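You operate a simulated robot arm through the tools that you are given. There is no shell and no other tool.

Carry out the task below with a simulated robot arm. There is one attempt and no reset: what you move stays moved.

TASK
True the caliper on the two blocks that make the card's size.
Fine: shut the jaws on both, press SET, open up and put the blocks back.

It is judged by the outcome, as a careful person would: the job done as asked, and still so three seconds after it is handed in. It fails if anything else is knocked over, pushed out of place, dropped, spilled or broken.

THE ROBOT
A 7-joint arm with a two-finger parallel gripper, fixed in place. Base frame: the origin is on the floor under the middle of its stand, x ahead of it, y to its left, z up; the work surface is at about z = 850. Units: mm, rad, N and s.
With the tool pointing down near the work surface it reaches from about 420 to 900 mm from the base axis. Its first joint turns from -2.496 to 2.496 rad. Payload 3 kg.
The tool frame sits at the grasp point between the pads (the TCP): z along the fingers, y along the line on which they close. The tips reach 30 mm beyond it. Largest opening 94 mm; finger width 28, thickness 10; the body of the gripper, 50 by 96 mm, starts 55 mm behind the TCP.
Orientation is told as [roll, pitch, yaw] about the base's x, y, z axes, in that order, counted from this pose: with the fingers straight down and closing along the base's y, the tool's x points along the base's -x, its y along +y and its z along -z.

THE INTERFACE
- The arm moves only by the tool nudge_tool. Its argument "commands" is a list of rows, each an object (a shift or turn left out is 0, a gripper value left out holds the last) with "rot": the turn, a rotation vector about the tool's x, y, z in units of 120 degrees (1.0 is 120 degrees), a list of three; "dp": the shift along the tool's x, y, z in units of 250 mm (1.0 is 250 mm), a list of three; "hand": the finger opening in mm, from 0 to 94. In form: [{"rot": [wx, wy, wz], "dp": [dx, dy, dz], "hand": hand}, ...]. A call has 1 to 20 rows; each row is the pose to reach, as a shift and turn from the pose commanded when the call began, along the tool's axes at that moment. A call with a number of a shift or a turn outside -1 to 1 is refused whole. A row lasts 0.2 s, in which the tool goes at most 50 mm and 0.15 rad; a call with a longer step from one row to the next is refused whole, and so is a gripper value outside its range. A pose out of reach is approached as far as the arm can. The call stops where the force on the tool passes 40 N (or 10 N more than at its start, if that is more) or the arm is blocked; 0.2 s more then pass. Each finger travels about 72 mm/s and halts on what it meets, pressing with about 40 N; the grip force reading is that of the motor and also rises with nothing between the fingers. The clock runs only during rows and for 0.2 s after the last one: add rows that repeat a pose to give the fingers time. The reply holds the time, the measured pose of the TCP, the force on the tool along the base axes, the opening and the grip force, in the units named above and with some noise, with the torque about the TCP (base axes, N m) and any sound that the robot's microphone picked up.
- Cameras (640 x 400 px; columns grow to the right, rows downward): "scene" is fixed at [52, 498.7, 1600.9]; the picture's right is [-0.45, -0.89, 0.00], its down [-0.48, 0.24, -0.85] and it looks along [0.76, -0.38, -0.53] (base axes); focal length 336 px, centre (320, 200). "wrist" rides on the gripper at [76, 14, -102] in the tool frame; the picture's right is [-0.18, 0.98, 0.00], its down [-0.75, -0.14, -0.64] and it looks along [-0.63, -0.12, 0.77] (tool axes); focal length 243 px, centre (320, 200). There is no depth. A picture from a camera that has moved, and an enlarged one, comes with that camera's place and axes in the base frame and with its lens.
- get_image(camera): a new picture of that camera. It takes no simulated time.
- close_up(camera, box): a new picture of the part [left, top, right, bottom] of that camera's present view, enlarged. It takes no simulated time.
- close_job(): hands the job in; it is judged then, once.

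Places have to be worked out from the pictures, the camera data and where the tool is seen. Open the gripper and draw the arm clear of the work before you hand the job in, unless the task says otherwise.

The tools are called after "Request:" as a command line: name --argument value ..., lists and objects as JSON in quotes. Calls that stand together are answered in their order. nudge_tool: Moves the arm, as the interface text tells. Its arguments: {"type":"object","properties":{"commands":{"type":"array"}},"required":["commands"]} The other tools are called the same way: get_image (camera) takes a picture; close_up (camera, box) takes an enlarged picture of a part of a camera's view; close_job () hands the job in.

At the start:

```text
time_s: 0.0
eef_pos: [606.5, -87.2, 1192.4]
tool_rot: [0.001, -0.001, 0.0]
ft_force: [0.3, -0.5, -0.1]
torque: [0.03, 0.0, 0.01]
width: 94.0
gripper_force: 0.1
```

scene: 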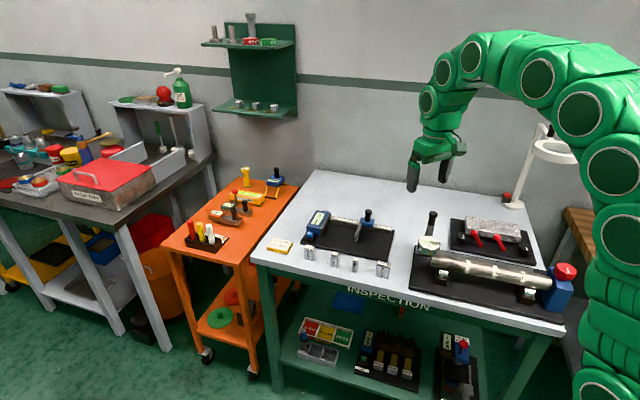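
wrist: 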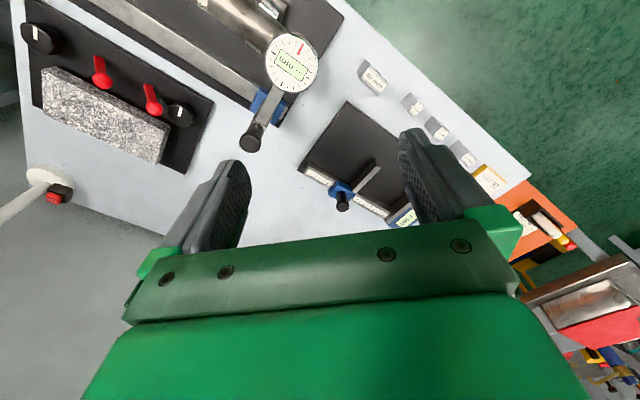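

I'll start by looking closely at the bench, the blocks, the card and the caliper.

Request:
close_up --camera "scene" --box '[250, 190, 410, 290]'

Request:
close_up --camera "wrist" --box '[290, 50, 530, 230]'

Request:
close_up --camera "scene" --box '[255, 225, 335, 275]'

Request:
close_up --camera "scene" --box '[320, 235, 400, 285]'

```text
4.00 times, centred on (330, 240) of scene
camera zoom: at [52.0, 498.7, 1600.9], right [-0.45, -0.89, 0.0], down [-0.48, 0.24, -0.85], along [0.76, -0.38, -0.53], focal length 1346 px, centre (280, 40)
```

zoom: 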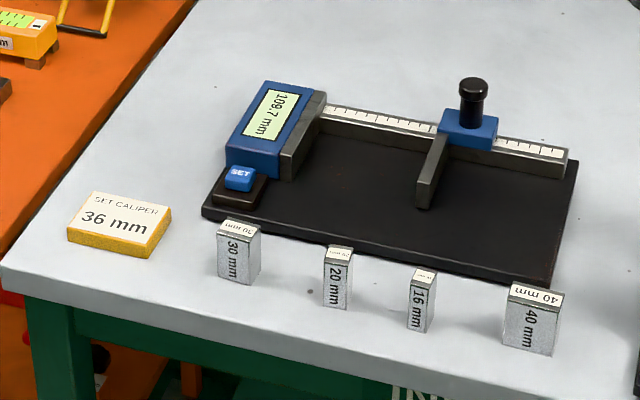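

```text
2.22 times, centred on (410, 140) of wrist
camera zoom: at [530.0, -74.6, 1295.3], right [0.18, 0.98, 0.0], down [0.75, -0.14, 0.64], along [0.63, -0.12, -0.77], focal length 539 px, centre (120, 333)
```

zoom: 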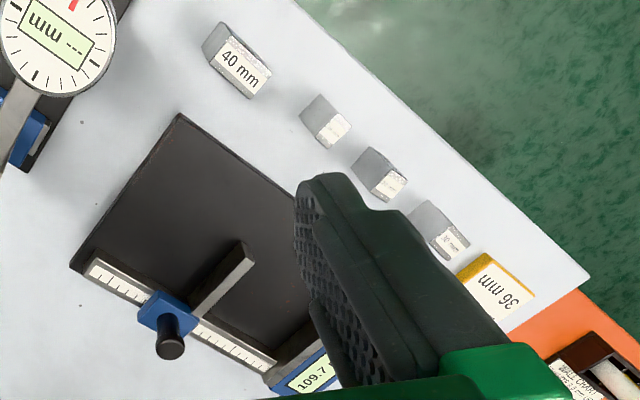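

```text
8.00 times, centred on (295, 250) of scene
camera zoom: at [52.0, 498.7, 1600.9], right [-0.45, -0.89, 0.0], down [-0.48, 0.24, -0.85], along [0.76, -0.38, -0.53], focal length 2692 px, centre (520, -200)
```

zoom: 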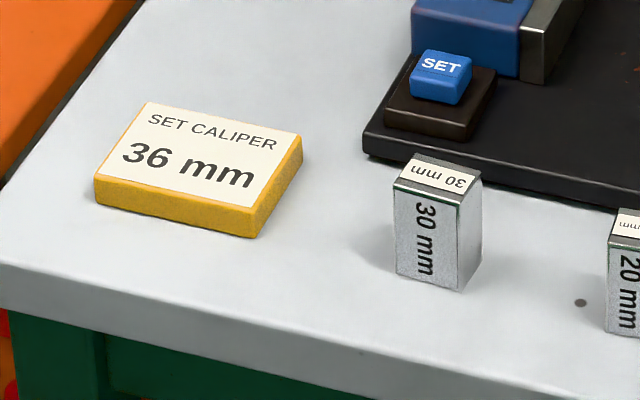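

```text
8.00 times, centred on (360, 260) of scene
camera zoom: at [52.0, 498.7, 1600.9], right [-0.45, -0.89, 0.0], down [-0.48, 0.24, -0.85], along [0.76, -0.38, -0.53], focal length 2692 px, centre (0, -280)
```

zoom: 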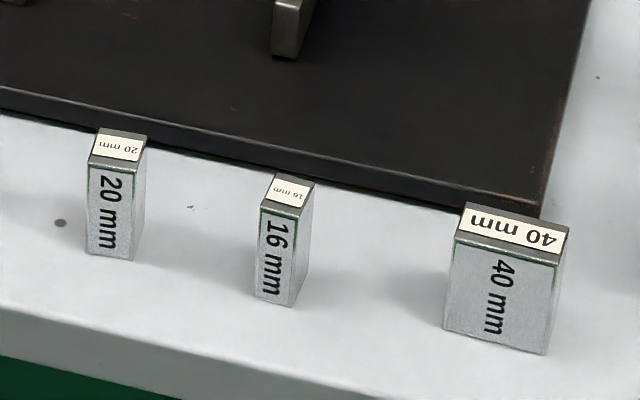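

The card says 36 mm, so the pair is 20 + 16. The caliper frame is about 45° to the base, so I'll turn the tool by +45° yaw and come lower to see the bench better.

Request:
nudge_tool --commands '[{"rot": [0, 0, -0.0625], "dp": [0, 0, 0.05]}, {"rot": [0, 0, -0.125], "dp": [0, 0, 0.1]}, {"rot": [0, 0, -0.1875], "dp": [0, 0, 0.15]}, {"rot": [0, 0, -0.25], "dp": [0, 0, 0.2]}, {"rot": [0, 0, -0.3125], "dp": [0, 0, 0.25]}, {"rot": [0, 0, -0.375], "dp": [0, 0, 0.3]}, {"rot": [0, 0, -0.375], "dp": [0, 0, 0.3]}]'

Request:
get_image --camera "wrist"

Request:
get_image --camera "scene"

```text
time_s: 1.6
eef_pos: [607.3, -88.8, 1118.4]
tool_rot: [0.0, 0.001, 0.789]
ft_force: [0.5, 0.1, -0.5]
torque: [-0.02, -0.01, -0.04]
width: 93.9
gripper_force: 0.0
```

```text
taken
camera wrist: at [542.9, -134.1, 1220.1], right [-0.57, 0.82, 0.0], down [0.63, 0.43, 0.64], along [0.53, 0.36, -0.77], focal length 243 px, centre (320, 200)
```

wrist: 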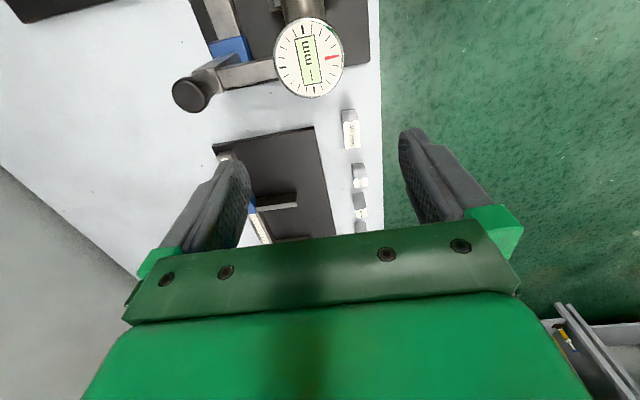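

```text
taken
```

scene: 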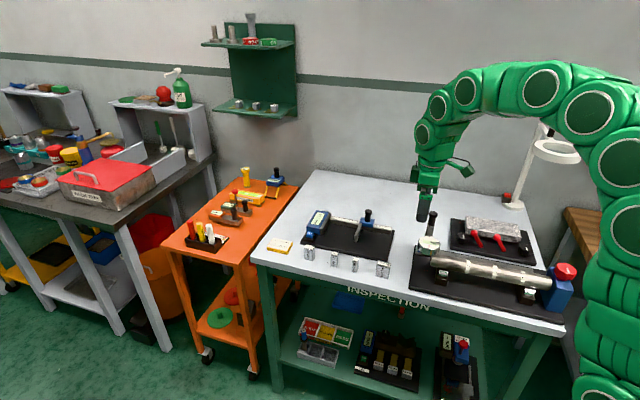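

The wrist view is inverted, with the near ground at the top of the picture. I'll carry the tool on over the caliper so the camera looks straight down on the plate and blocks.

Request:
nudge_tool --commands '[{"dp": [-0.15, -0.03, 0]}, {"dp": [-0.3, -0.06, 0]}, {"dp": [-0.45, -0.09, 0]}, {"dp": [-0.6, -0.12, 0]}, {"dp": [-0.72, -0.15, 0]}, {"dp": [-0.854, -0.18, 0]}, {"dp": [-0.854, -0.18, 0]}]'

Request:
get_image --camera "wrist"

Request:
close_up --camera "wrist" --box '[160, 0, 480, 200]'

```text
time_s: 3.2
eef_pos: [788.2, 31.4, 1118.8]
tool_rot: [0.0, 0.001, 0.785]
ft_force: [0.0, 0.9, 0.0]
torque: [0.01, -0.03, 0.05]
width: 94.3
gripper_force: 0.1
```

```text
taken
camera wrist: at [724.6, -13.5, 1221.3], right [-0.56, 0.83, 0.0], down [0.63, 0.43, 0.64], along [0.53, 0.36, -0.77], focal length 243 px, centre (320, 200)
```

wrist: 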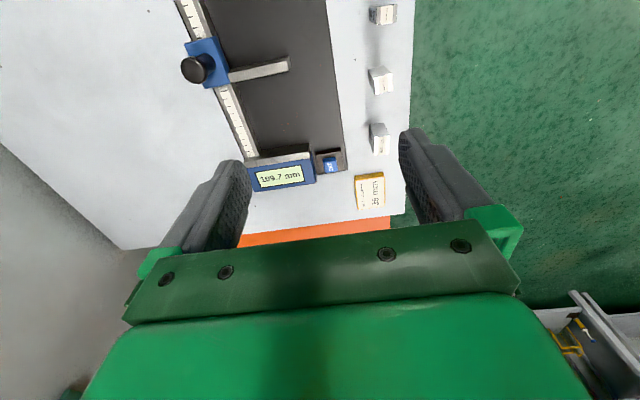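

```text
2.00 times, centred on (320, 100) of wrist
camera zoom: at [724.6, -13.5, 1221.3], right [-0.56, 0.83, 0.0], down [0.63, 0.43, 0.64], along [0.53, 0.36, -0.77], focal length 485 px, centre (320, 400)
```

zoom: 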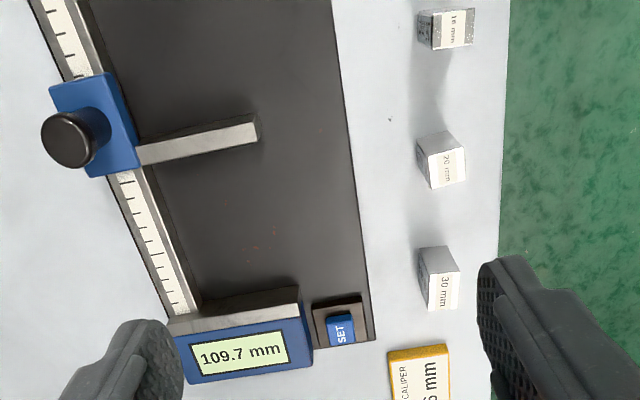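

Clear view now. I'll enlarge the individual blocks, the carriage and the fixed jaw / SET area to work out exact places.

Request:
close_up --camera "wrist" --box '[350, 0, 430, 50]'

Request:
close_up --camera "wrist" --box '[340, 55, 420, 105]'

Request:
close_up --camera "wrist" --box '[170, 20, 298, 100]'

Request:
close_up --camera "wrist" --box '[230, 130, 358, 210]'

Request:
close_up --camera "scene" --box '[330, 195, 410, 245]'

Request:
close_up --camera "scene" --box '[290, 200, 370, 250]'

```text
8.00 times, centred on (390, 25) of wrist
camera zoom: at [724.6, -13.5, 1221.3], right [-0.56, 0.83, 0.0], down [0.63, 0.43, 0.64], along [0.53, 0.36, -0.77], focal length 1941 px, centre (-240, 1600)
```

zoom: 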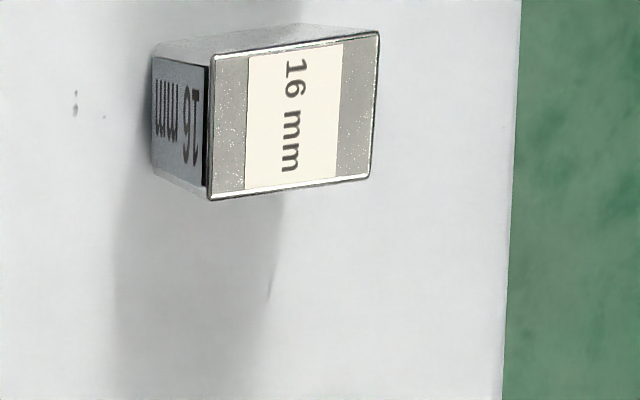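

```text
8.00 times, centred on (380, 80) of wrist
camera zoom: at [724.6, -13.5, 1221.3], right [-0.56, 0.83, 0.0], down [0.63, 0.43, 0.64], along [0.53, 0.36, -0.77], focal length 1941 px, centre (-160, 1160)
```

zoom: 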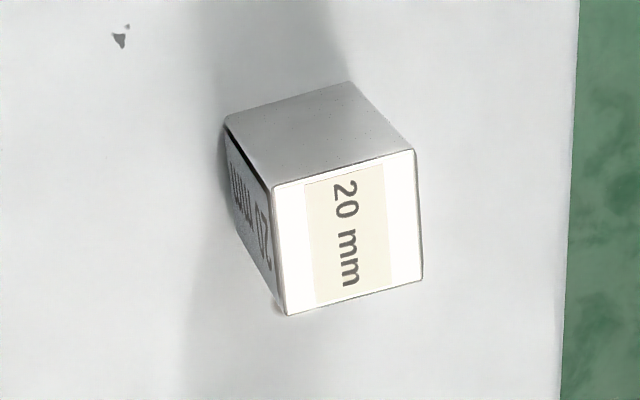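

```text
5.00 times, centred on (234, 60) of wrist
camera zoom: at [724.6, -13.5, 1221.3], right [-0.56, 0.83, 0.0], down [0.63, 0.43, 0.64], along [0.53, 0.36, -0.77], focal length 1213 px, centre (750, 900)
```

zoom: 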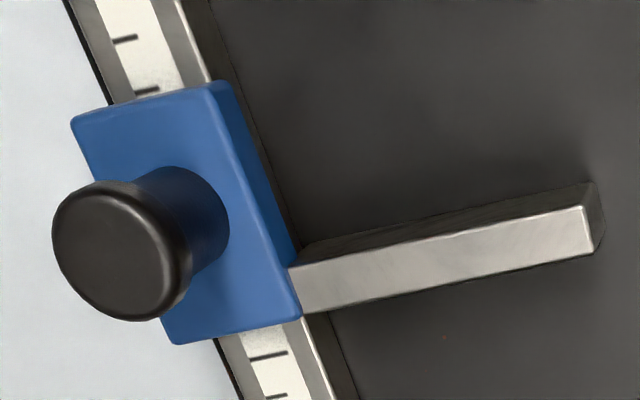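

```text
5.00 times, centred on (294, 170) of wrist
camera zoom: at [724.6, -13.5, 1221.3], right [-0.56, 0.83, 0.0], down [0.63, 0.43, 0.64], along [0.53, 0.36, -0.77], focal length 1213 px, centre (450, 350)
```

zoom: 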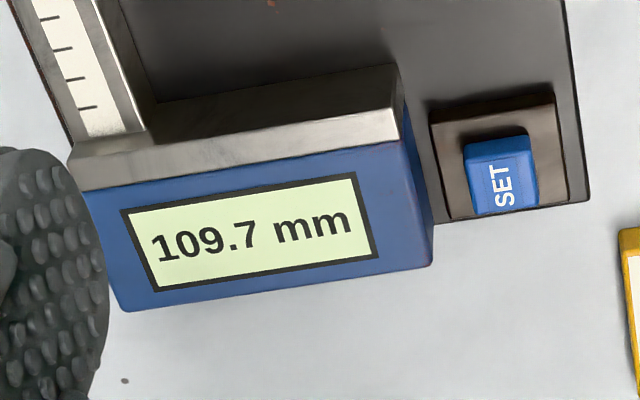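

```text
8.00 times, centred on (370, 220) of scene
camera zoom: at [52.0, 498.7, 1600.9], right [-0.45, -0.89, 0.0], down [-0.48, 0.24, -0.85], along [0.76, -0.38, -0.53], focal length 2692 px, centre (-80, 40)
```

zoom: 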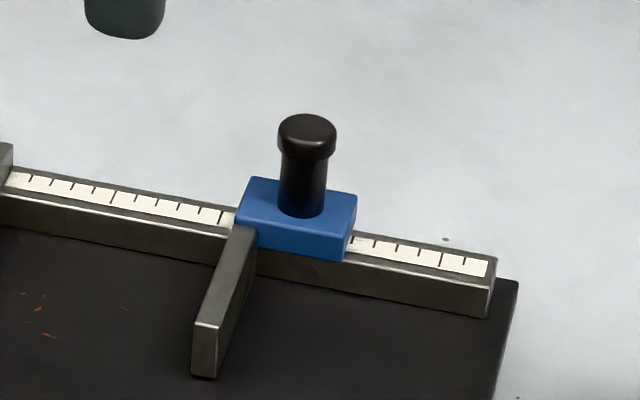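

```text
8.00 times, centred on (330, 225) of scene
camera zoom: at [52.0, 498.7, 1600.9], right [-0.45, -0.89, 0.0], down [-0.48, 0.24, -0.85], along [0.76, -0.38, -0.53], focal length 2692 px, centre (240, 0)
```

zoom: 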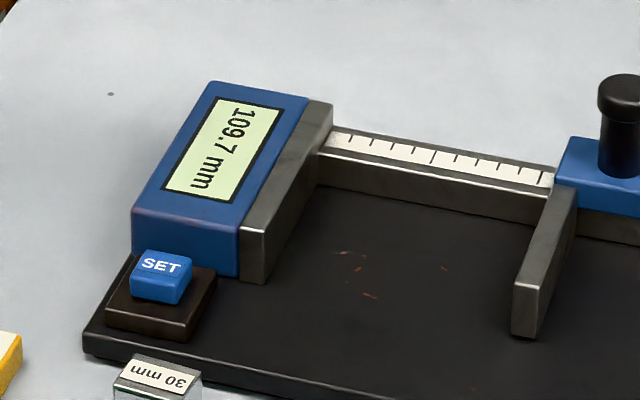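

From the pictures: blocks stand about 45 mm tall and 22 mm deep, 16 mm block near (695, 53), 20 mm block near (748, 99), caliper slide along the 45° line, jaw tops near z 886, knob top near (845, -90, 943), SET near (890, 119, 880). I'll go down over the 16 mm block for a closer look.

Request:
nudge_tool --commands '[{"dp": [0.046, 0.064, 0.1]}, {"dp": [0.092, 0.129, 0.2]}, {"dp": [0.138, 0.193, 0.3]}, {"dp": [0.184, 0.258, 0.41]}, {"dp": [0.23, 0.322, 0.512]}, {"dp": [0.23, 0.322, 0.512]}]'

Request:
get_image --camera "wrist"

Request:
close_up --camera "wrist" --box '[240, 60, 400, 160]'

Request:
close_up --camera "scene" --box '[290, 190, 450, 290]'

```text
time_s: 4.6
eef_pos: [689.8, 46.2, 992.0]
tool_rot: [0.0, -0.002, 0.785]
ft_force: [0.2, 0.6, -0.8]
torque: [0.01, 0.0, -0.03]
width: 93.9
gripper_force: 0.0
```

```text
taken
camera wrist: at [626.9, 1.8, 1095.2], right [-0.56, 0.83, 0.0], down [0.63, 0.43, 0.64], along [0.53, 0.36, -0.77], focal length 243 px, centre (320, 200)
```

wrist: 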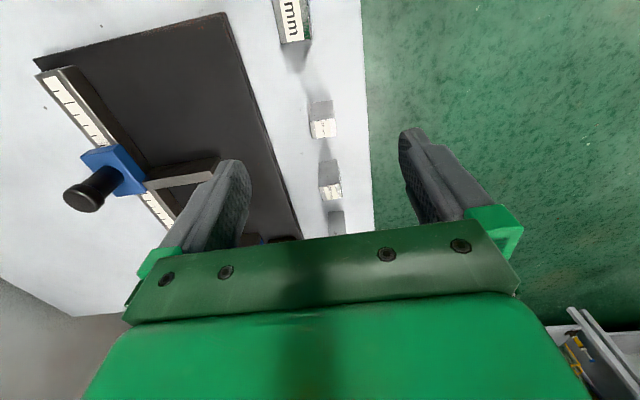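

```text
4.00 times, centred on (320, 110) of wrist
camera zoom: at [626.9, 1.8, 1095.2], right [-0.56, 0.83, 0.0], down [0.63, 0.43, 0.64], along [0.53, 0.36, -0.77], focal length 970 px, centre (320, 560)
```

zoom: 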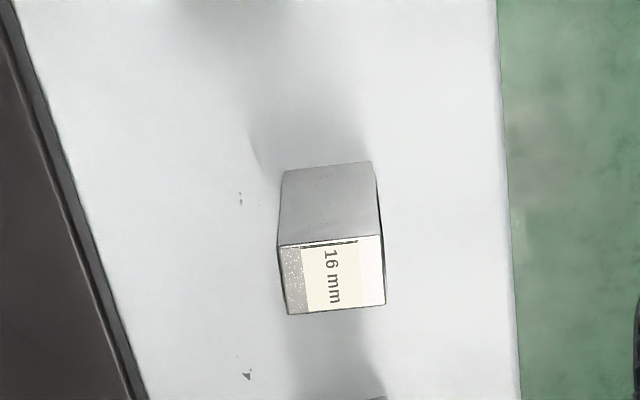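

```text
4.00 times, centred on (370, 240) of scene
camera zoom: at [52.0, 498.7, 1600.9], right [-0.45, -0.89, 0.0], down [-0.48, 0.24, -0.85], along [0.76, -0.38, -0.53], focal length 1346 px, centre (120, 40)
```

zoom: 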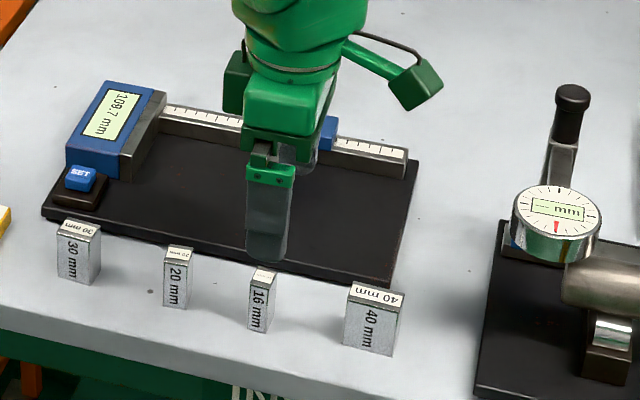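

The 16 mm block's centre works out at about (696.7, 52.6), turned to 40.4°. I'll match its yaw, come in 7 mm to the near side so the fingers don't overhang the face toward the fixed jaw, and descend with the gripper at 50 mm.

Request:
nudge_tool --commands '[{"rot": [0, 0, 0.0382], "dp": [-0.01, 0.001, 0.06], "hand": 50}, {"rot": [0, 0, 0.0382], "dp": [-0.01, 0.001, 0.12], "hand": 50}, {"rot": [0, 0, 0.0382], "dp": [-0.01, 0.001, 0.16], "hand": 50}, {"rot": [0, 0, 0.0382], "dp": [-0.01, 0.001, 0.16], "hand": 50}]'

Request:
get_image --camera "wrist"

Request:
close_up --camera "wrist" --box '[220, 60, 420, 185]'

```text
time_s: 5.6
eef_pos: [690.9, 50.2, 949.7]
tool_rot: [0.001, 0.0, 0.704]
ft_force: [0.7, 0.3, 0.4]
torque: [0.01, 0.01, 0.0]
width: 50.1
gripper_force: 0.2
```

```text
taken
camera wrist: at [624.5, 10.4, 1053.0], right [-0.5, 0.87, 0.0], down [0.67, 0.38, 0.64], along [0.56, 0.32, -0.77], focal length 243 px, centre (320, 200)
```

wrist: 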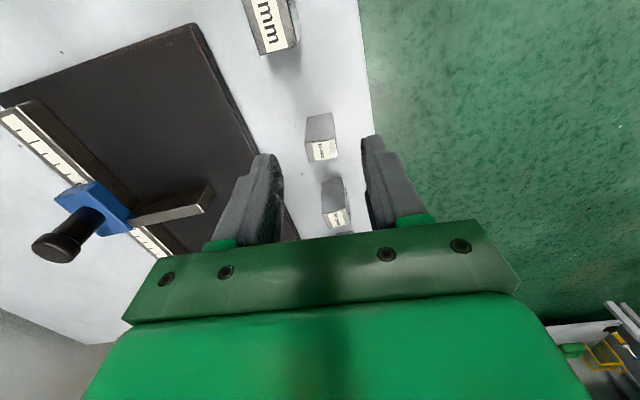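

```text
3.20 times, centred on (320, 122) of wrist
camera zoom: at [624.5, 10.4, 1053.0], right [-0.5, 0.87, 0.0], down [0.67, 0.38, 0.64], along [0.56, 0.32, -0.77], focal length 776 px, centre (320, 448)
```

zoom: 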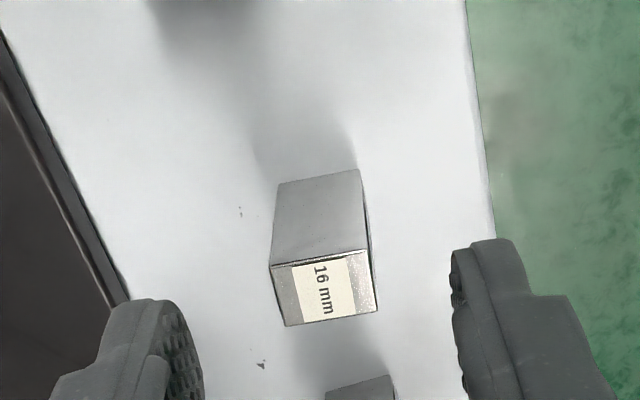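

The block sits centred between the fingers with the 7 mm offset I wanted. I'll go straight down to z about 890 and close on it.

Request:
nudge_tool --commands '[{"dp": [0, 0, 0.08], "hand": 50}, {"dp": [0, 0, 0.16], "hand": 50}, {"dp": [0, 0, 0.22], "hand": 50}, {"dp": [0, 0, 0.24], "hand": 50}, {"dp": [0, 0, 0.24], "hand": 50}]'

Request:
get_image --camera "wrist"

Request:
close_up --camera "scene" --box '[310, 200, 410, 290]'

```text
time_s: 6.8
eef_pos: [691.1, 50.0, 890.5]
tool_rot: [0.001, 0.0, 0.705]
ft_force: [0.1, 0.3, -0.4]
torque: [0.03, -0.04, 0.0]
width: 50.1
gripper_force: 0.0
```

```text
taken
camera wrist: at [624.2, 10.0, 992.2], right [-0.5, 0.87, 0.0], down [0.67, 0.38, 0.64], along [0.56, 0.32, -0.77], focal length 243 px, centre (320, 200)
```

wrist: 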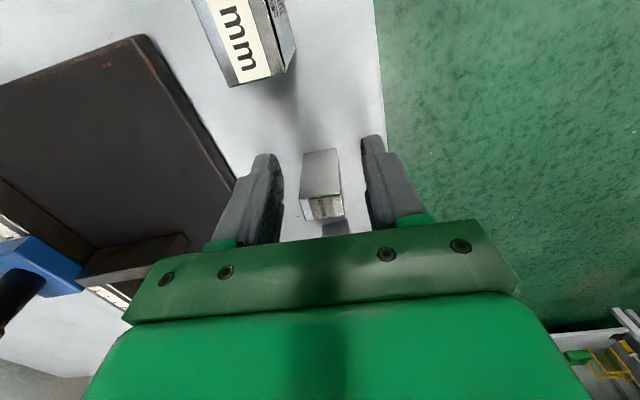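

```text
4.44 times, centred on (360, 245) of scene
camera zoom: at [52.0, 498.7, 1600.9], right [-0.45, -0.89, 0.0], down [-0.48, 0.24, -0.85], along [0.76, -0.38, -0.53], focal length 1496 px, centre (142, 0)
```

zoom: 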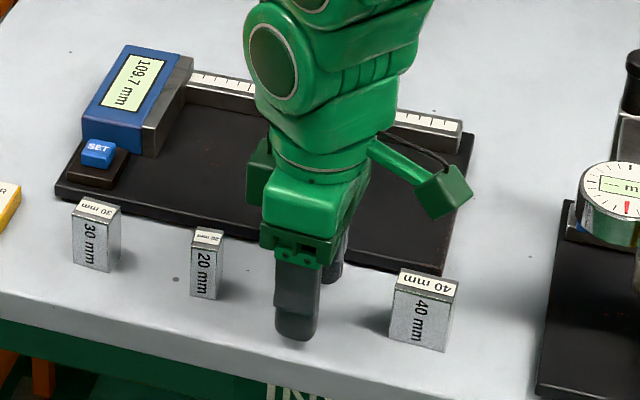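

Fingers straddle the block with room both sides and nothing touched. Closing now.

Request:
nudge_tool --commands '[{"hand": 35}, {"hand": 20}, {"hand": 15}, {"hand": 15}, {"hand": 15}]'

Request:
get_image --camera "wrist"

```text
time_s: 8.0
eef_pos: [691.0, 49.8, 888.5]
tool_rot: [0.0, 0.001, 0.706]
ft_force: [0.8, -0.8, 0.4]
torque: [-0.01, 0.03, 0.03]
width: 25.4
gripper_force: 40.6
```

```text
taken
camera wrist: at [624.1, 10.0, 992.2], right [-0.5, 0.87, 0.0], down [0.67, 0.38, 0.64], along [0.56, 0.32, -0.77], focal length 243 px, centre (320, 200)
```

wrist: 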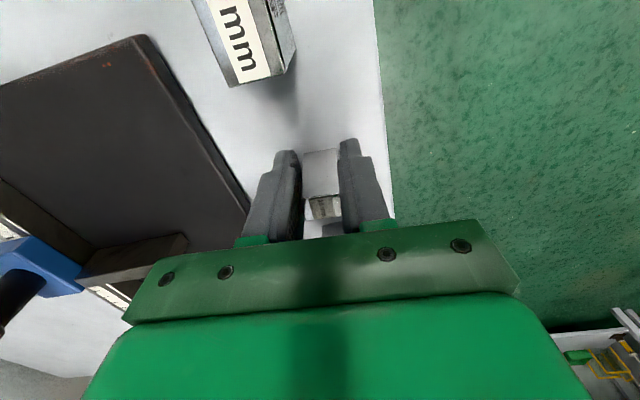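

Request:
close_up --camera "wrist" --box '[240, 120, 400, 250]'

Request:
close_up --camera "scene" --box '[320, 235, 390, 290]'

```text
3.08 times, centred on (320, 185) of wrist
camera zoom: at [624.1, 10.0, 992.2], right [-0.5, 0.87, 0.0], down [0.67, 0.38, 0.64], along [0.56, 0.32, -0.77], focal length 746 px, centre (320, 246)
```

zoom: 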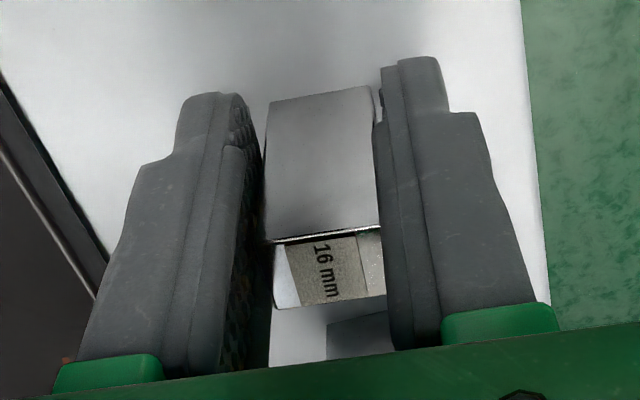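

```text
7.27 times, centred on (355, 262) of scene
camera zoom: at [52.0, 498.7, 1600.9], right [-0.45, -0.89, 0.0], down [-0.48, 0.24, -0.85], along [0.76, -0.38, -0.53], focal length 2448 px, centre (66, -254)
```

zoom: 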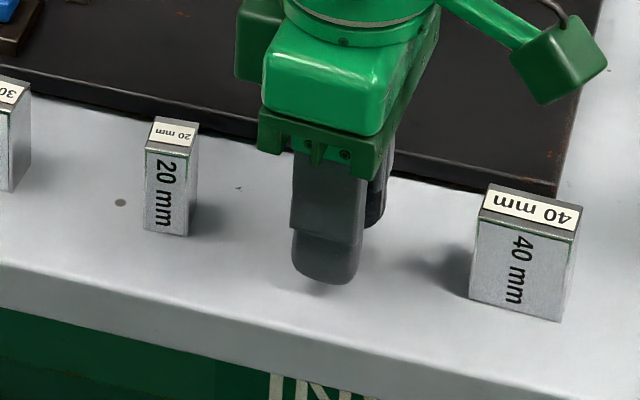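

The grip holds at 40 N on the block's front/back faces. Lifting 60 mm and turning back to the caliper's 45° line, then checking the hold.

Request:
nudge_tool --commands '[{"dp": [0, 0, -0.06]}, {"dp": [0, 0, -0.12]}, {"rot": [0, 0, -0.0191], "dp": [0, 0, -0.18]}, {"rot": [0, 0, -0.0382], "dp": [0, 0, -0.24]}, {"rot": [0, 0, -0.0382], "dp": [0, 0, -0.24]}]'

Request:
close_up --camera "wrist" --box '[240, 120, 400, 250]'

Request:
close_up --camera "scene" --box '[290, 190, 450, 290]'

```text
time_s: 9.2
eef_pos: [692.7, 49.6, 951.0]
tool_rot: [0.001, 0.0, 0.787]
ft_force: [-0.3, -0.5, -0.8]
torque: [-0.03, 0.03, 0.01]
width: 25.5
gripper_force: 40.1
```

```text
3.08 times, centred on (320, 185) of wrist
camera zoom: at [628.4, 4.2, 1053.5], right [-0.56, 0.83, 0.0], down [0.63, 0.43, 0.64], along [0.53, 0.36, -0.77], focal length 746 px, centre (320, 246)
```

zoom: 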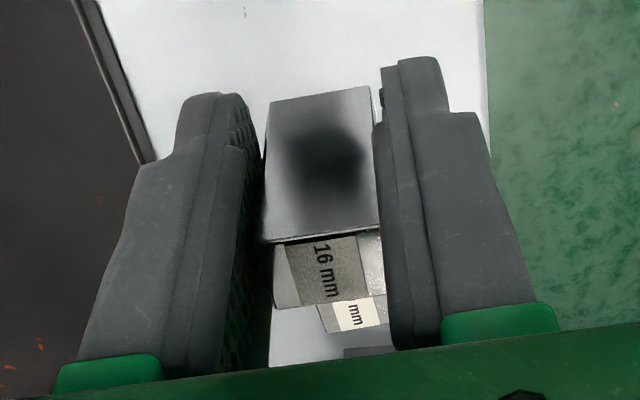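

```text
4.00 times, centred on (370, 240) of scene
camera zoom: at [52.0, 498.7, 1600.9], right [-0.45, -0.89, 0.0], down [-0.48, 0.24, -0.85], along [0.76, -0.38, -0.53], focal length 1346 px, centre (120, 40)
```

zoom: 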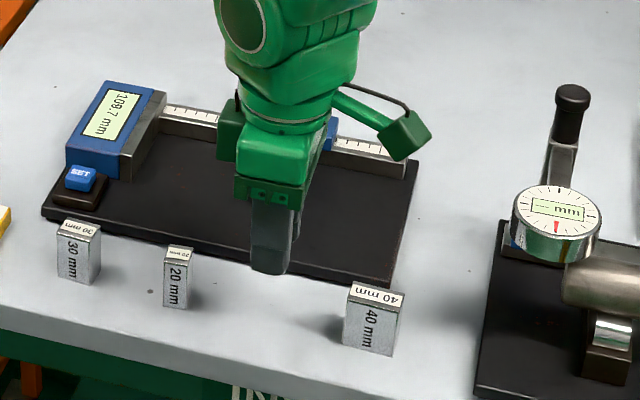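

Block is secure. I'll carry it across to above the plate near the fixed jaw, about (878, 44), keeping its bottom above the jaw tops.

Request:
nudge_tool --commands '[{"dp": [-0.085, -0.09, -0.02]}, {"dp": [-0.17, -0.18, -0.04]}, {"dp": [-0.255, -0.27, -0.04]}, {"dp": [-0.34, -0.36, -0.04]}, {"dp": [-0.425, -0.45, -0.04]}, {"dp": [-0.51, -0.539, -0.04]}, {"dp": [-0.51, -0.539, -0.04]}]'

Request:
get_image --camera "wrist"

Request:
close_up --camera "scene" --box '[280, 160, 420, 250]'

Request:
close_up --camera "wrist" --box '[200, 110, 440, 260]'

```text
time_s: 10.8
eef_pos: [876.1, 43.3, 958.9]
tool_rot: [0.001, 0.003, 0.785]
ft_force: [-0.6, 0.3, -0.5]
torque: [-0.02, -0.02, 0.01]
width: 25.6
gripper_force: 40.5
```

```text
taken
camera wrist: at [813.4, -1.1, 1061.9], right [-0.56, 0.83, 0.0], down [0.63, 0.43, 0.64], along [0.53, 0.36, -0.77], focal length 243 px, centre (320, 200)
```

wrist: 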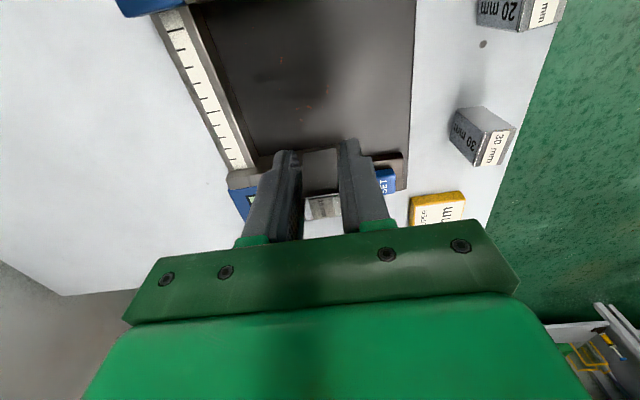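

```text
4.44 times, centred on (350, 205) of scene
camera zoom: at [52.0, 498.7, 1600.9], right [-0.45, -0.89, 0.0], down [-0.48, 0.24, -0.85], along [0.76, -0.38, -0.53], focal length 1496 px, centre (187, 178)
```

zoom: 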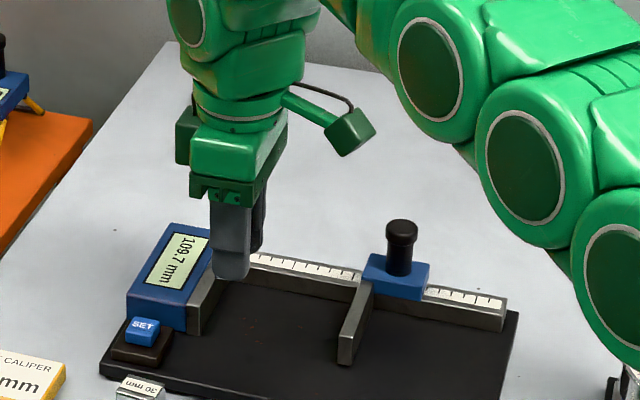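

```text
2.67 times, centred on (320, 185) of wrist
camera zoom: at [813.4, -1.1, 1061.9], right [-0.56, 0.83, 0.0], down [0.63, 0.43, 0.64], along [0.53, 0.36, -0.77], focal length 647 px, centre (320, 240)
```

zoom: 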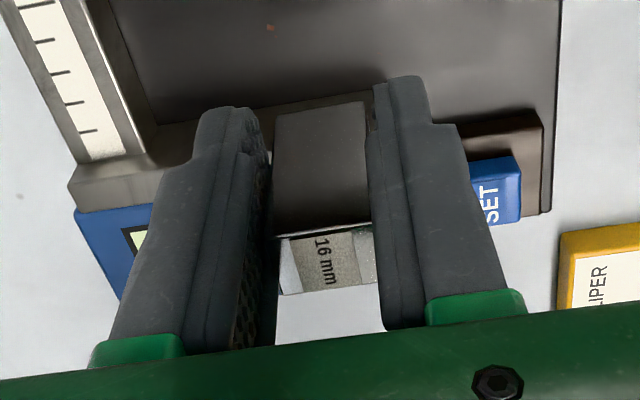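

The block hangs about 6 mm short of the fixed jaw face with its depth inside the jaw's length. I'll lower it most of the way and check.

Request:
nudge_tool --commands '[{"dp": [0, 0, 0.06]}, {"dp": [0, 0, 0.12]}, {"dp": [0, 0, 0.17]}, {"dp": [0, 0, 0.2]}, {"dp": [0, 0, 0.2]}]'

Request:
close_up --camera "scene" --box '[280, 190, 400, 265]'

Request:
close_up --camera "wrist" --box '[200, 110, 440, 260]'

```text
time_s: 12.0
eef_pos: [879.4, 43.9, 909.5]
tool_rot: [-0.001, 0.0, 0.785]
ft_force: [-0.4, -0.4, -0.4]
torque: [0.02, 0.06, -0.01]
width: 25.5
gripper_force: 40.0
```

```text
5.33 times, centred on (340, 228) of scene
camera zoom: at [52.0, 498.7, 1600.9], right [-0.45, -0.89, 0.0], down [-0.48, 0.24, -0.85], along [0.76, -0.38, -0.53], focal length 1795 px, centre (213, 53)
```

zoom: 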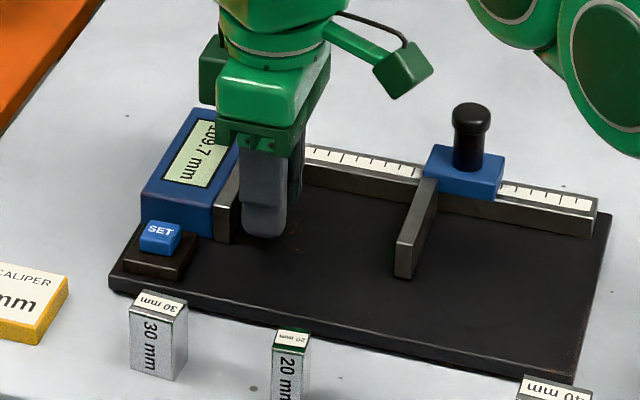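

```text
2.67 times, centred on (320, 185) of wrist
camera zoom: at [814.9, -1.2, 1011.4], right [-0.56, 0.83, 0.0], down [0.63, 0.43, 0.64], along [0.53, 0.36, -0.77], focal length 647 px, centre (320, 240)
```

zoom: 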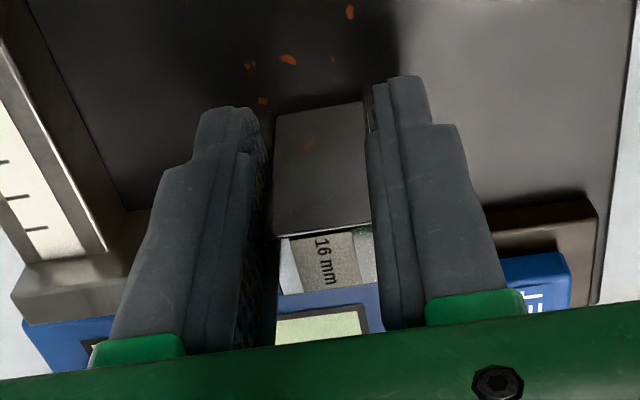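

Still free with z ≈ 909.5. Now easing down in small steps to find the plate.

Request:
nudge_tool --commands '[{"dp": [0, 0, 0.008]}, {"dp": [0, 0, 0.016]}, {"dp": [0, 0, 0.024]}, {"dp": [0, 0, 0.028]}, {"dp": [0, 0, 0.028]}]'

```text
time_s: 13.2
eef_pos: [877.4, 44.0, 904.1]
tool_rot: [-0.001, -0.002, 0.786]
ft_force: [11.7, -1.1, 33.7]
torque: [0.28, -0.35, -0.09]
width: 25.6
gripper_force: 40.6
```

Contact with the plate (34 N up). I'll back off slightly to unload, then release.

Request:
nudge_tool --commands '[{"dp": [0, 0, -0.005]}, {"dp": [0, 0, -0.005]}]'

```text
time_s: 13.8
eef_pos: [876.9, 43.7, 904.5]
tool_rot: [-0.001, 0.0, 0.786]
ft_force: [9.6, -2.2, 31.9]
torque: [0.26, -0.26, -0.08]
width: 25.7
gripper_force: 40.2
```

Request:
nudge_tool --commands '[{"dp": [0, 0, -0.006]}, {"dp": [0, 0, -0.006]}]'

```text
time_s: 14.4
eef_pos: [876.4, 44.2, 904.8]
tool_rot: [0.001, 0.001, 0.786]
ft_force: [1.7, -0.2, 5.3]
torque: [0.1, 0.01, 0.01]
width: 25.3
gripper_force: 40.3
```

Load is down to 5 N with the block standing on the plate. Opening the fingers gently.

Request:
nudge_tool --commands '[{"hand": 30}, {"hand": 36}, {"hand": 40}, {"hand": 40}]'

Request:
close_up --camera "wrist" --box '[200, 110, 440, 260]'

```text
time_s: 15.4
eef_pos: [877.4, 43.6, 905.5]
tool_rot: [-0.001, 0.0, 0.785]
ft_force: [-0.2, 0.9, 0.5]
torque: [0.0, -0.01, -0.01]
width: 39.9
gripper_force: 0.1
```

```text
2.67 times, centred on (320, 185) of wrist
camera zoom: at [813.7, -0.6, 1007.9], right [-0.56, 0.83, 0.0], down [0.63, 0.43, 0.64], along [0.53, 0.36, -0.77], focal length 647 px, centre (320, 240)
```

zoom: 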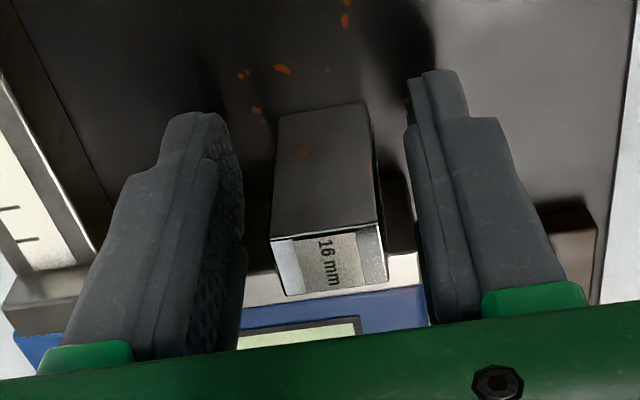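

The 16 mm block stands free between the jaws. I'll lift straight up and go over the 20 mm block.

Request:
nudge_tool --commands '[{"dp": [0, 0, -0.1]}, {"dp": [0, 0, -0.2]}, {"dp": [0, 0, -0.28]}, {"dp": [0.06, 0.13, -0.28], "hand": 50}, {"dp": [0.115, 0.26, -0.28], "hand": 50}, {"dp": [0.17, 0.39, -0.28], "hand": 50}, {"dp": [0.23, 0.52, -0.24], "hand": 50}, {"dp": [0.23, 0.52, -0.24], "hand": 50}]'

Request:
get_image --camera "wrist"

Request:
close_up --camera "wrist" --box '[220, 60, 420, 185]'

Request:
close_up --camera "scene" --box '[280, 190, 400, 265]'

```text
time_s: 17.2
eef_pos: [747.5, 96.9, 963.0]
tool_rot: [0.0, 0.0, 0.785]
ft_force: [-0.1, 0.0, 0.8]
torque: [-0.03, 0.0, 0.01]
width: 49.9
gripper_force: 0.0
```

```text
taken
camera wrist: at [683.7, 52.6, 1065.2], right [-0.56, 0.83, 0.0], down [0.63, 0.43, 0.64], along [0.53, 0.36, -0.77], focal length 243 px, centre (320, 200)
```

wrist: 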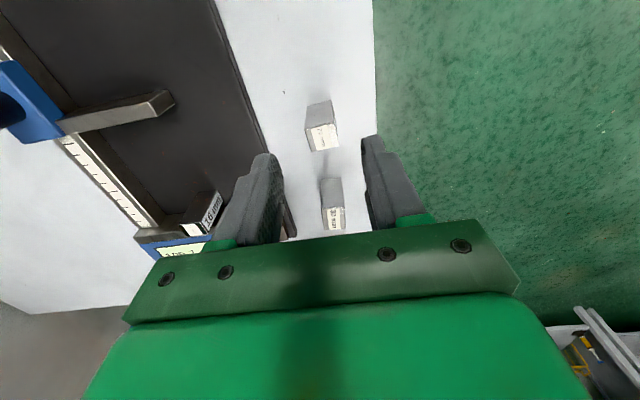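

```text
3.20 times, centred on (320, 122) of wrist
camera zoom: at [683.7, 52.6, 1065.2], right [-0.56, 0.83, 0.0], down [0.63, 0.43, 0.64], along [0.53, 0.36, -0.77], focal length 776 px, centre (320, 448)
```

zoom: 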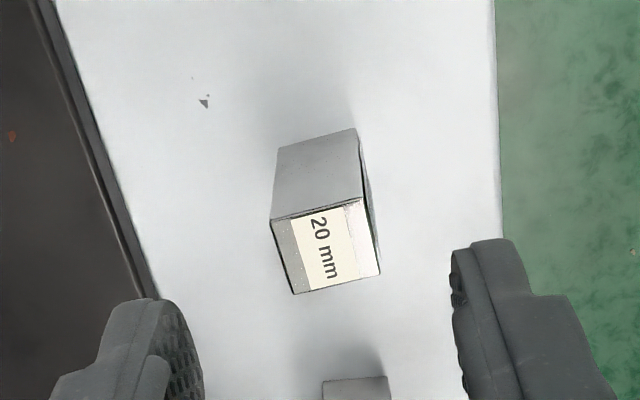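

```text
5.33 times, centred on (340, 228) of scene
camera zoom: at [52.0, 498.7, 1600.9], right [-0.45, -0.89, 0.0], down [-0.48, 0.24, -0.85], along [0.76, -0.38, -0.53], focal length 1795 px, centre (213, 53)
```

zoom: 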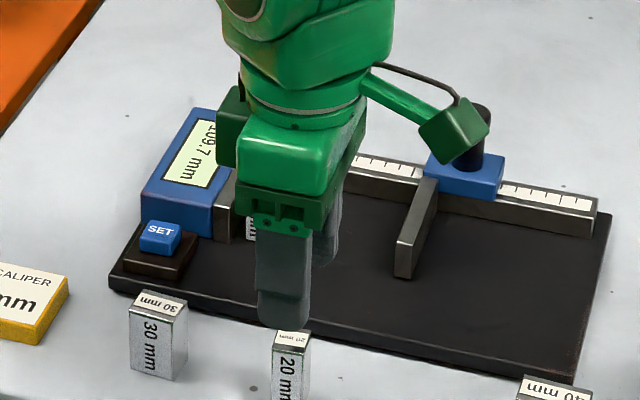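

The 20 mm block is centred near (749.1, 98.7), turned about +4.4° from the slide line. I'll match its yaw with a 5 mm near-side offset and come down partway to check.

Request:
nudge_tool --commands '[{"rot": [0, 0, -0.0368], "dp": [0.009, 0, 0.05], "hand": 50}, {"rot": [0, 0, -0.0368], "dp": [0.009, 0, 0.1], "hand": 50}, {"rot": [0, 0, -0.0368], "dp": [0.009, 0, 0.12], "hand": 50}, {"rot": [0, 0, -0.0368], "dp": [0.009, 0, 0.12], "hand": 50}]'

Request:
close_up --camera "wrist" --box '[220, 90, 420, 215]'

```text
time_s: 18.2
eef_pos: [744.8, 94.0, 934.7]
tool_rot: [-0.001, 0.0, 0.862]
ft_force: [0.5, 0.4, 0.3]
torque: [-0.02, -0.02, -0.01]
width: 50.1
gripper_force: 0.1
```

```text
3.20 times, centred on (320, 152) of wrist
camera zoom: at [684.9, 44.5, 1037.4], right [-0.63, 0.78, 0.0], down [0.6, 0.48, 0.64], along [0.5, 0.4, -0.77], focal length 776 px, centre (320, 352)
```

zoom: 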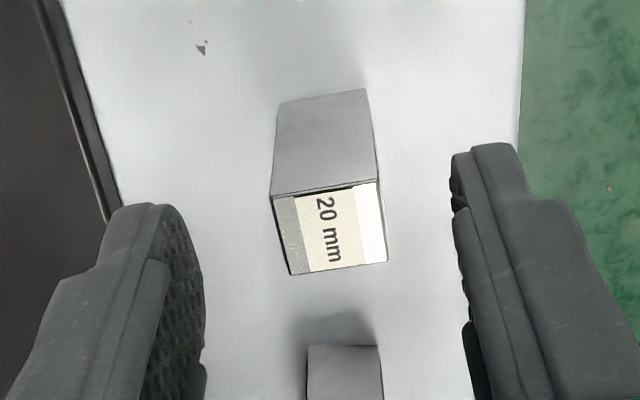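

Alignment is good; the offset is about 7.5 mm, so I'll shift 2.3 mm forward while descending to z about 890.

Request:
nudge_tool --commands '[{"dp": [-0.009, 0.002, 0.05], "hand": 50}, {"dp": [-0.009, 0.002, 0.1], "hand": 50}, {"dp": [-0.009, 0.002, 0.15], "hand": 50}, {"dp": [-0.009, 0.002, 0.18], "hand": 50}, {"dp": [-0.009, 0.002, 0.18], "hand": 50}]'

Request:
get_image --camera "wrist"

```text
time_s: 19.4
eef_pos: [746.1, 96.9, 888.7]
tool_rot: [0.0, -0.001, 0.862]
ft_force: [-0.5, 0.2, 0.4]
torque: [-0.03, 0.01, 0.0]
width: 50.0
gripper_force: 0.0
```

```text
taken
camera wrist: at [684.9, 47.0, 991.3], right [-0.63, 0.78, 0.0], down [0.6, 0.48, 0.64], along [0.5, 0.4, -0.77], focal length 243 px, centre (320, 200)
```

wrist: 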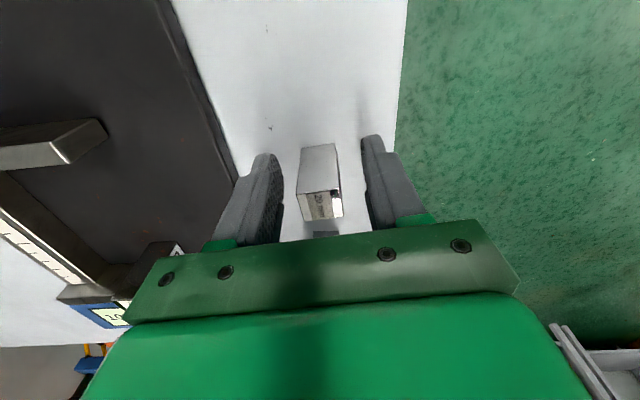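

Fingers straddle the 20 mm block at z ≈ 889.5 with space both sides. Closing on it.

Request:
nudge_tool --commands '[{"hand": 35}, {"hand": 20}, {"hand": 15}, {"hand": 15}, {"hand": 15}]'

Request:
close_up --camera "wrist" --box '[240, 120, 400, 250]'

```text
time_s: 20.6
eef_pos: [745.8, 97.4, 888.5]
tool_rot: [0.0, 0.0, 0.863]
ft_force: [1.0, -0.2, -0.3]
torque: [-0.03, -0.01, -0.03]
width: 25.5
gripper_force: 39.8
```

```text
3.08 times, centred on (320, 185) of wrist
camera zoom: at [685.0, 46.9, 991.4], right [-0.63, 0.78, 0.0], down [0.6, 0.48, 0.64], along [0.5, 0.4, -0.77], focal length 746 px, centre (320, 246)
```

zoom: 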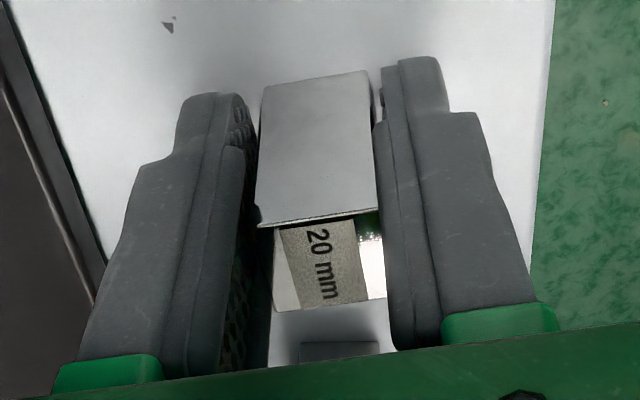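

Both grips read alike. Lifting and turning back to the 45° line.

Request:
nudge_tool --commands '[{"dp": [0, 0, -0.06]}, {"dp": [0, 0, -0.12]}, {"rot": [0, 0, 0.0184], "dp": [0, 0, -0.18]}, {"rot": [0, 0, 0.0368], "dp": [0, 0, -0.24]}, {"rot": [0, 0, 0.0368], "dp": [0, 0, -0.28]}, {"rot": [0, 0, 0.0368], "dp": [0, 0, -0.28]}]'

Request:
close_up --camera "scene" --box '[280, 190, 400, 265]'

```text
time_s: 22.0
eef_pos: [746.8, 96.1, 963.4]
tool_rot: [-0.001, 0.0, 0.786]
ft_force: [-0.7, -0.6, -2.0]
torque: [0.02, 0.03, -0.04]
width: 25.5
gripper_force: 40.5
```

```text
5.33 times, centred on (340, 228) of scene
camera zoom: at [52.0, 498.7, 1600.9], right [-0.45, -0.89, 0.0], down [-0.48, 0.24, -0.85], along [0.76, -0.38, -0.53], focal length 1795 px, centre (213, 53)
```

zoom: 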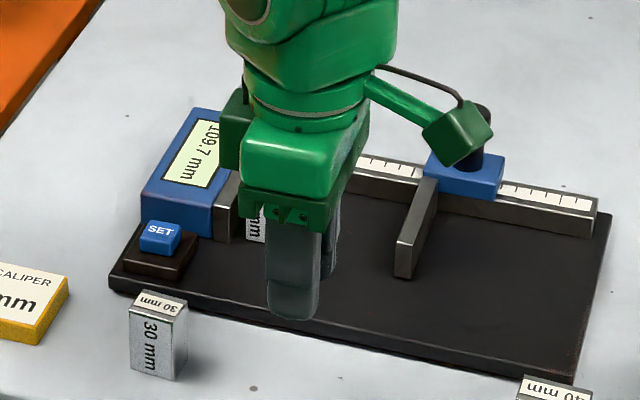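

Request:
nudge_tool --commands '[{"dp": [-0.028, -0.104, 0]}, {"dp": [-0.056, -0.208, 0]}, {"dp": [-0.084, -0.312, 0]}, {"dp": [-0.112, -0.416, 0]}, {"dp": [-0.14, -0.519, 0]}, {"dp": [-0.14, -0.519, 0]}]'

Request:
get_image --camera "wrist"

Request:
close_up --camera "wrist" --box '[200, 110, 440, 260]'

Request:
close_up --camera "scene" --box '[280, 190, 400, 265]'

```text
time_s: 23.4
eef_pos: [861.6, 30.4, 959.2]
tool_rot: [0.001, 0.0, 0.786]
ft_force: [1.2, 0.3, -2.8]
torque: [0.0, -0.01, -0.01]
width: 25.4
gripper_force: 40.3
```

```text
taken
camera wrist: at [797.8, -15.0, 1061.3], right [-0.56, 0.83, 0.0], down [0.63, 0.43, 0.64], along [0.53, 0.36, -0.77], focal length 243 px, centre (320, 200)
```

wrist: 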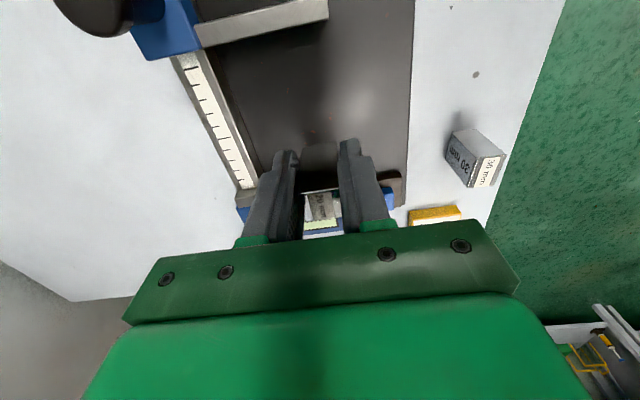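

```text
2.67 times, centred on (320, 185) of wrist
camera zoom: at [797.8, -15.0, 1061.3], right [-0.56, 0.83, 0.0], down [0.63, 0.43, 0.64], along [0.53, 0.36, -0.77], focal length 647 px, centre (320, 240)
```

zoom: 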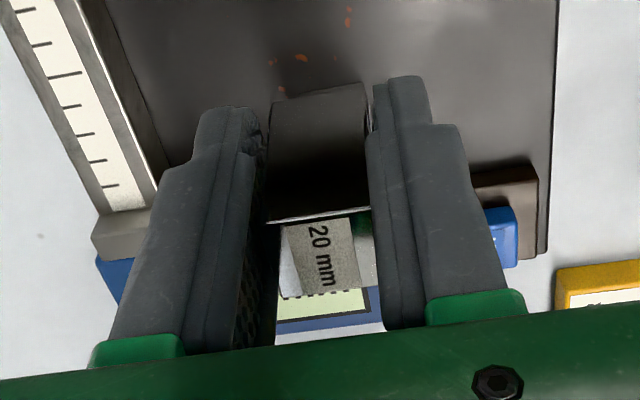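

```text
5.33 times, centred on (340, 228) of scene
camera zoom: at [52.0, 498.7, 1600.9], right [-0.45, -0.89, 0.0], down [-0.48, 0.24, -0.85], along [0.76, -0.38, -0.53], focal length 1795 px, centre (213, 53)
```

zoom: 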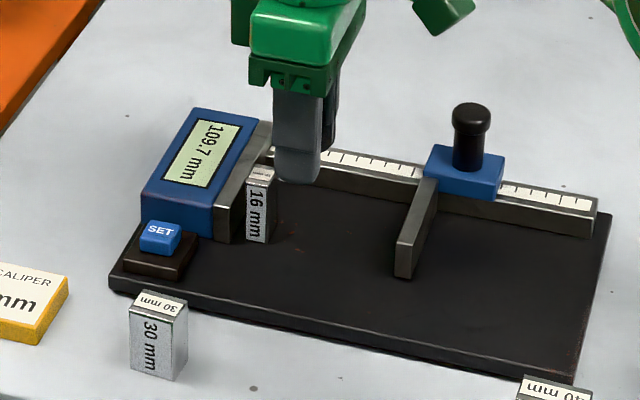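

The 16 mm block stands upright by the fixed jaw, and the 20 mm block hangs about 4–5 mm clear of it. Lowering most of the way.

Request:
nudge_tool --commands '[{"dp": [0, 0, 0.06]}, {"dp": [0, 0, 0.12]}, {"dp": [0, 0, 0.17]}, {"dp": [0, 0, 0.19]}, {"dp": [0, 0, 0.19]}]'

Request:
close_up --camera "scene" --box '[290, 200, 370, 250]'

Request:
close_up --camera "wrist" --box '[200, 110, 440, 260]'

```text
time_s: 24.6
eef_pos: [862.0, 28.3, 912.8]
tool_rot: [0.002, -0.001, 0.785]
ft_force: [0.0, 0.7, -1.3]
torque: [-0.01, 0.0, 0.04]
width: 25.5
gripper_force: 40.0
```

```text
8.00 times, centred on (330, 225) of scene
camera zoom: at [52.0, 498.7, 1600.9], right [-0.45, -0.89, 0.0], down [-0.48, 0.24, -0.85], along [0.76, -0.38, -0.53], focal length 2692 px, centre (240, 0)
```

zoom: 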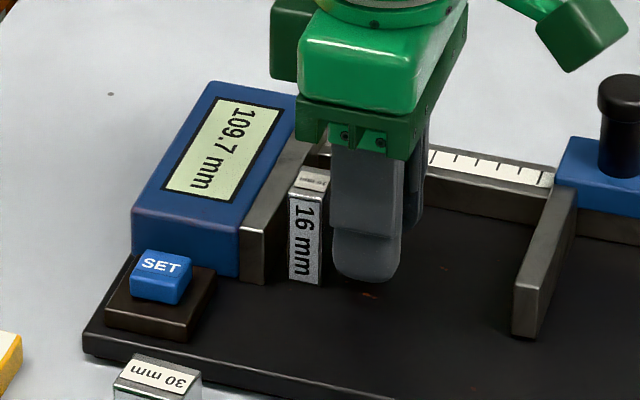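

```text
2.67 times, centred on (320, 185) of wrist
camera zoom: at [797.9, -16.8, 1015.2], right [-0.56, 0.83, 0.0], down [0.63, 0.43, 0.64], along [0.53, 0.36, -0.77], focal length 647 px, centre (320, 240)
```

zoom: 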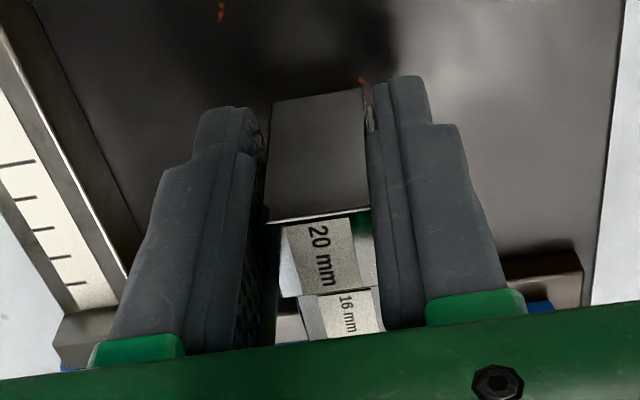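

No contact and the 16 mm block is undisturbed. Easing down the last millimetres.

Request:
nudge_tool --commands '[{"dp": [0, 0, 0.008]}, {"dp": [0, 0, 0.016]}, {"dp": [0, 0, 0.022]}, {"dp": [0, 0, 0.022]}]'

```text
time_s: 25.6
eef_pos: [862.9, 29.6, 907.3]
tool_rot: [0.001, 0.0, 0.786]
ft_force: [0.0, 0.2, -1.3]
torque: [-0.03, -0.02, 0.02]
width: 25.5
gripper_force: 39.5
```

Request:
nudge_tool --commands '[{"dp": [0, 0, 0.005]}, {"dp": [0, 0, 0.008]}, {"dp": [0, 0, 0.008]}]'

```text
time_s: 26.4
eef_pos: [862.6, 28.6, 905.2]
tool_rot: [0.0, 0.0, 0.785]
ft_force: [-0.9, 0.4, -1.4]
torque: [0.0, -0.01, -0.01]
width: 25.9
gripper_force: 40.4
```

Not touching yet; one more small step down.

Request:
nudge_tool --commands '[{"dp": [0, 0, 0.004]}, {"dp": [0, 0, 0.004]}]'

```text
time_s: 27.0
eef_pos: [862.0, 29.8, 905.7]
tool_rot: [-0.001, 0.0, 0.785]
ft_force: [-0.4, -0.8, 1.0]
torque: [-0.01, 0.05, 0.0]
width: 25.6
gripper_force: 40.0
```

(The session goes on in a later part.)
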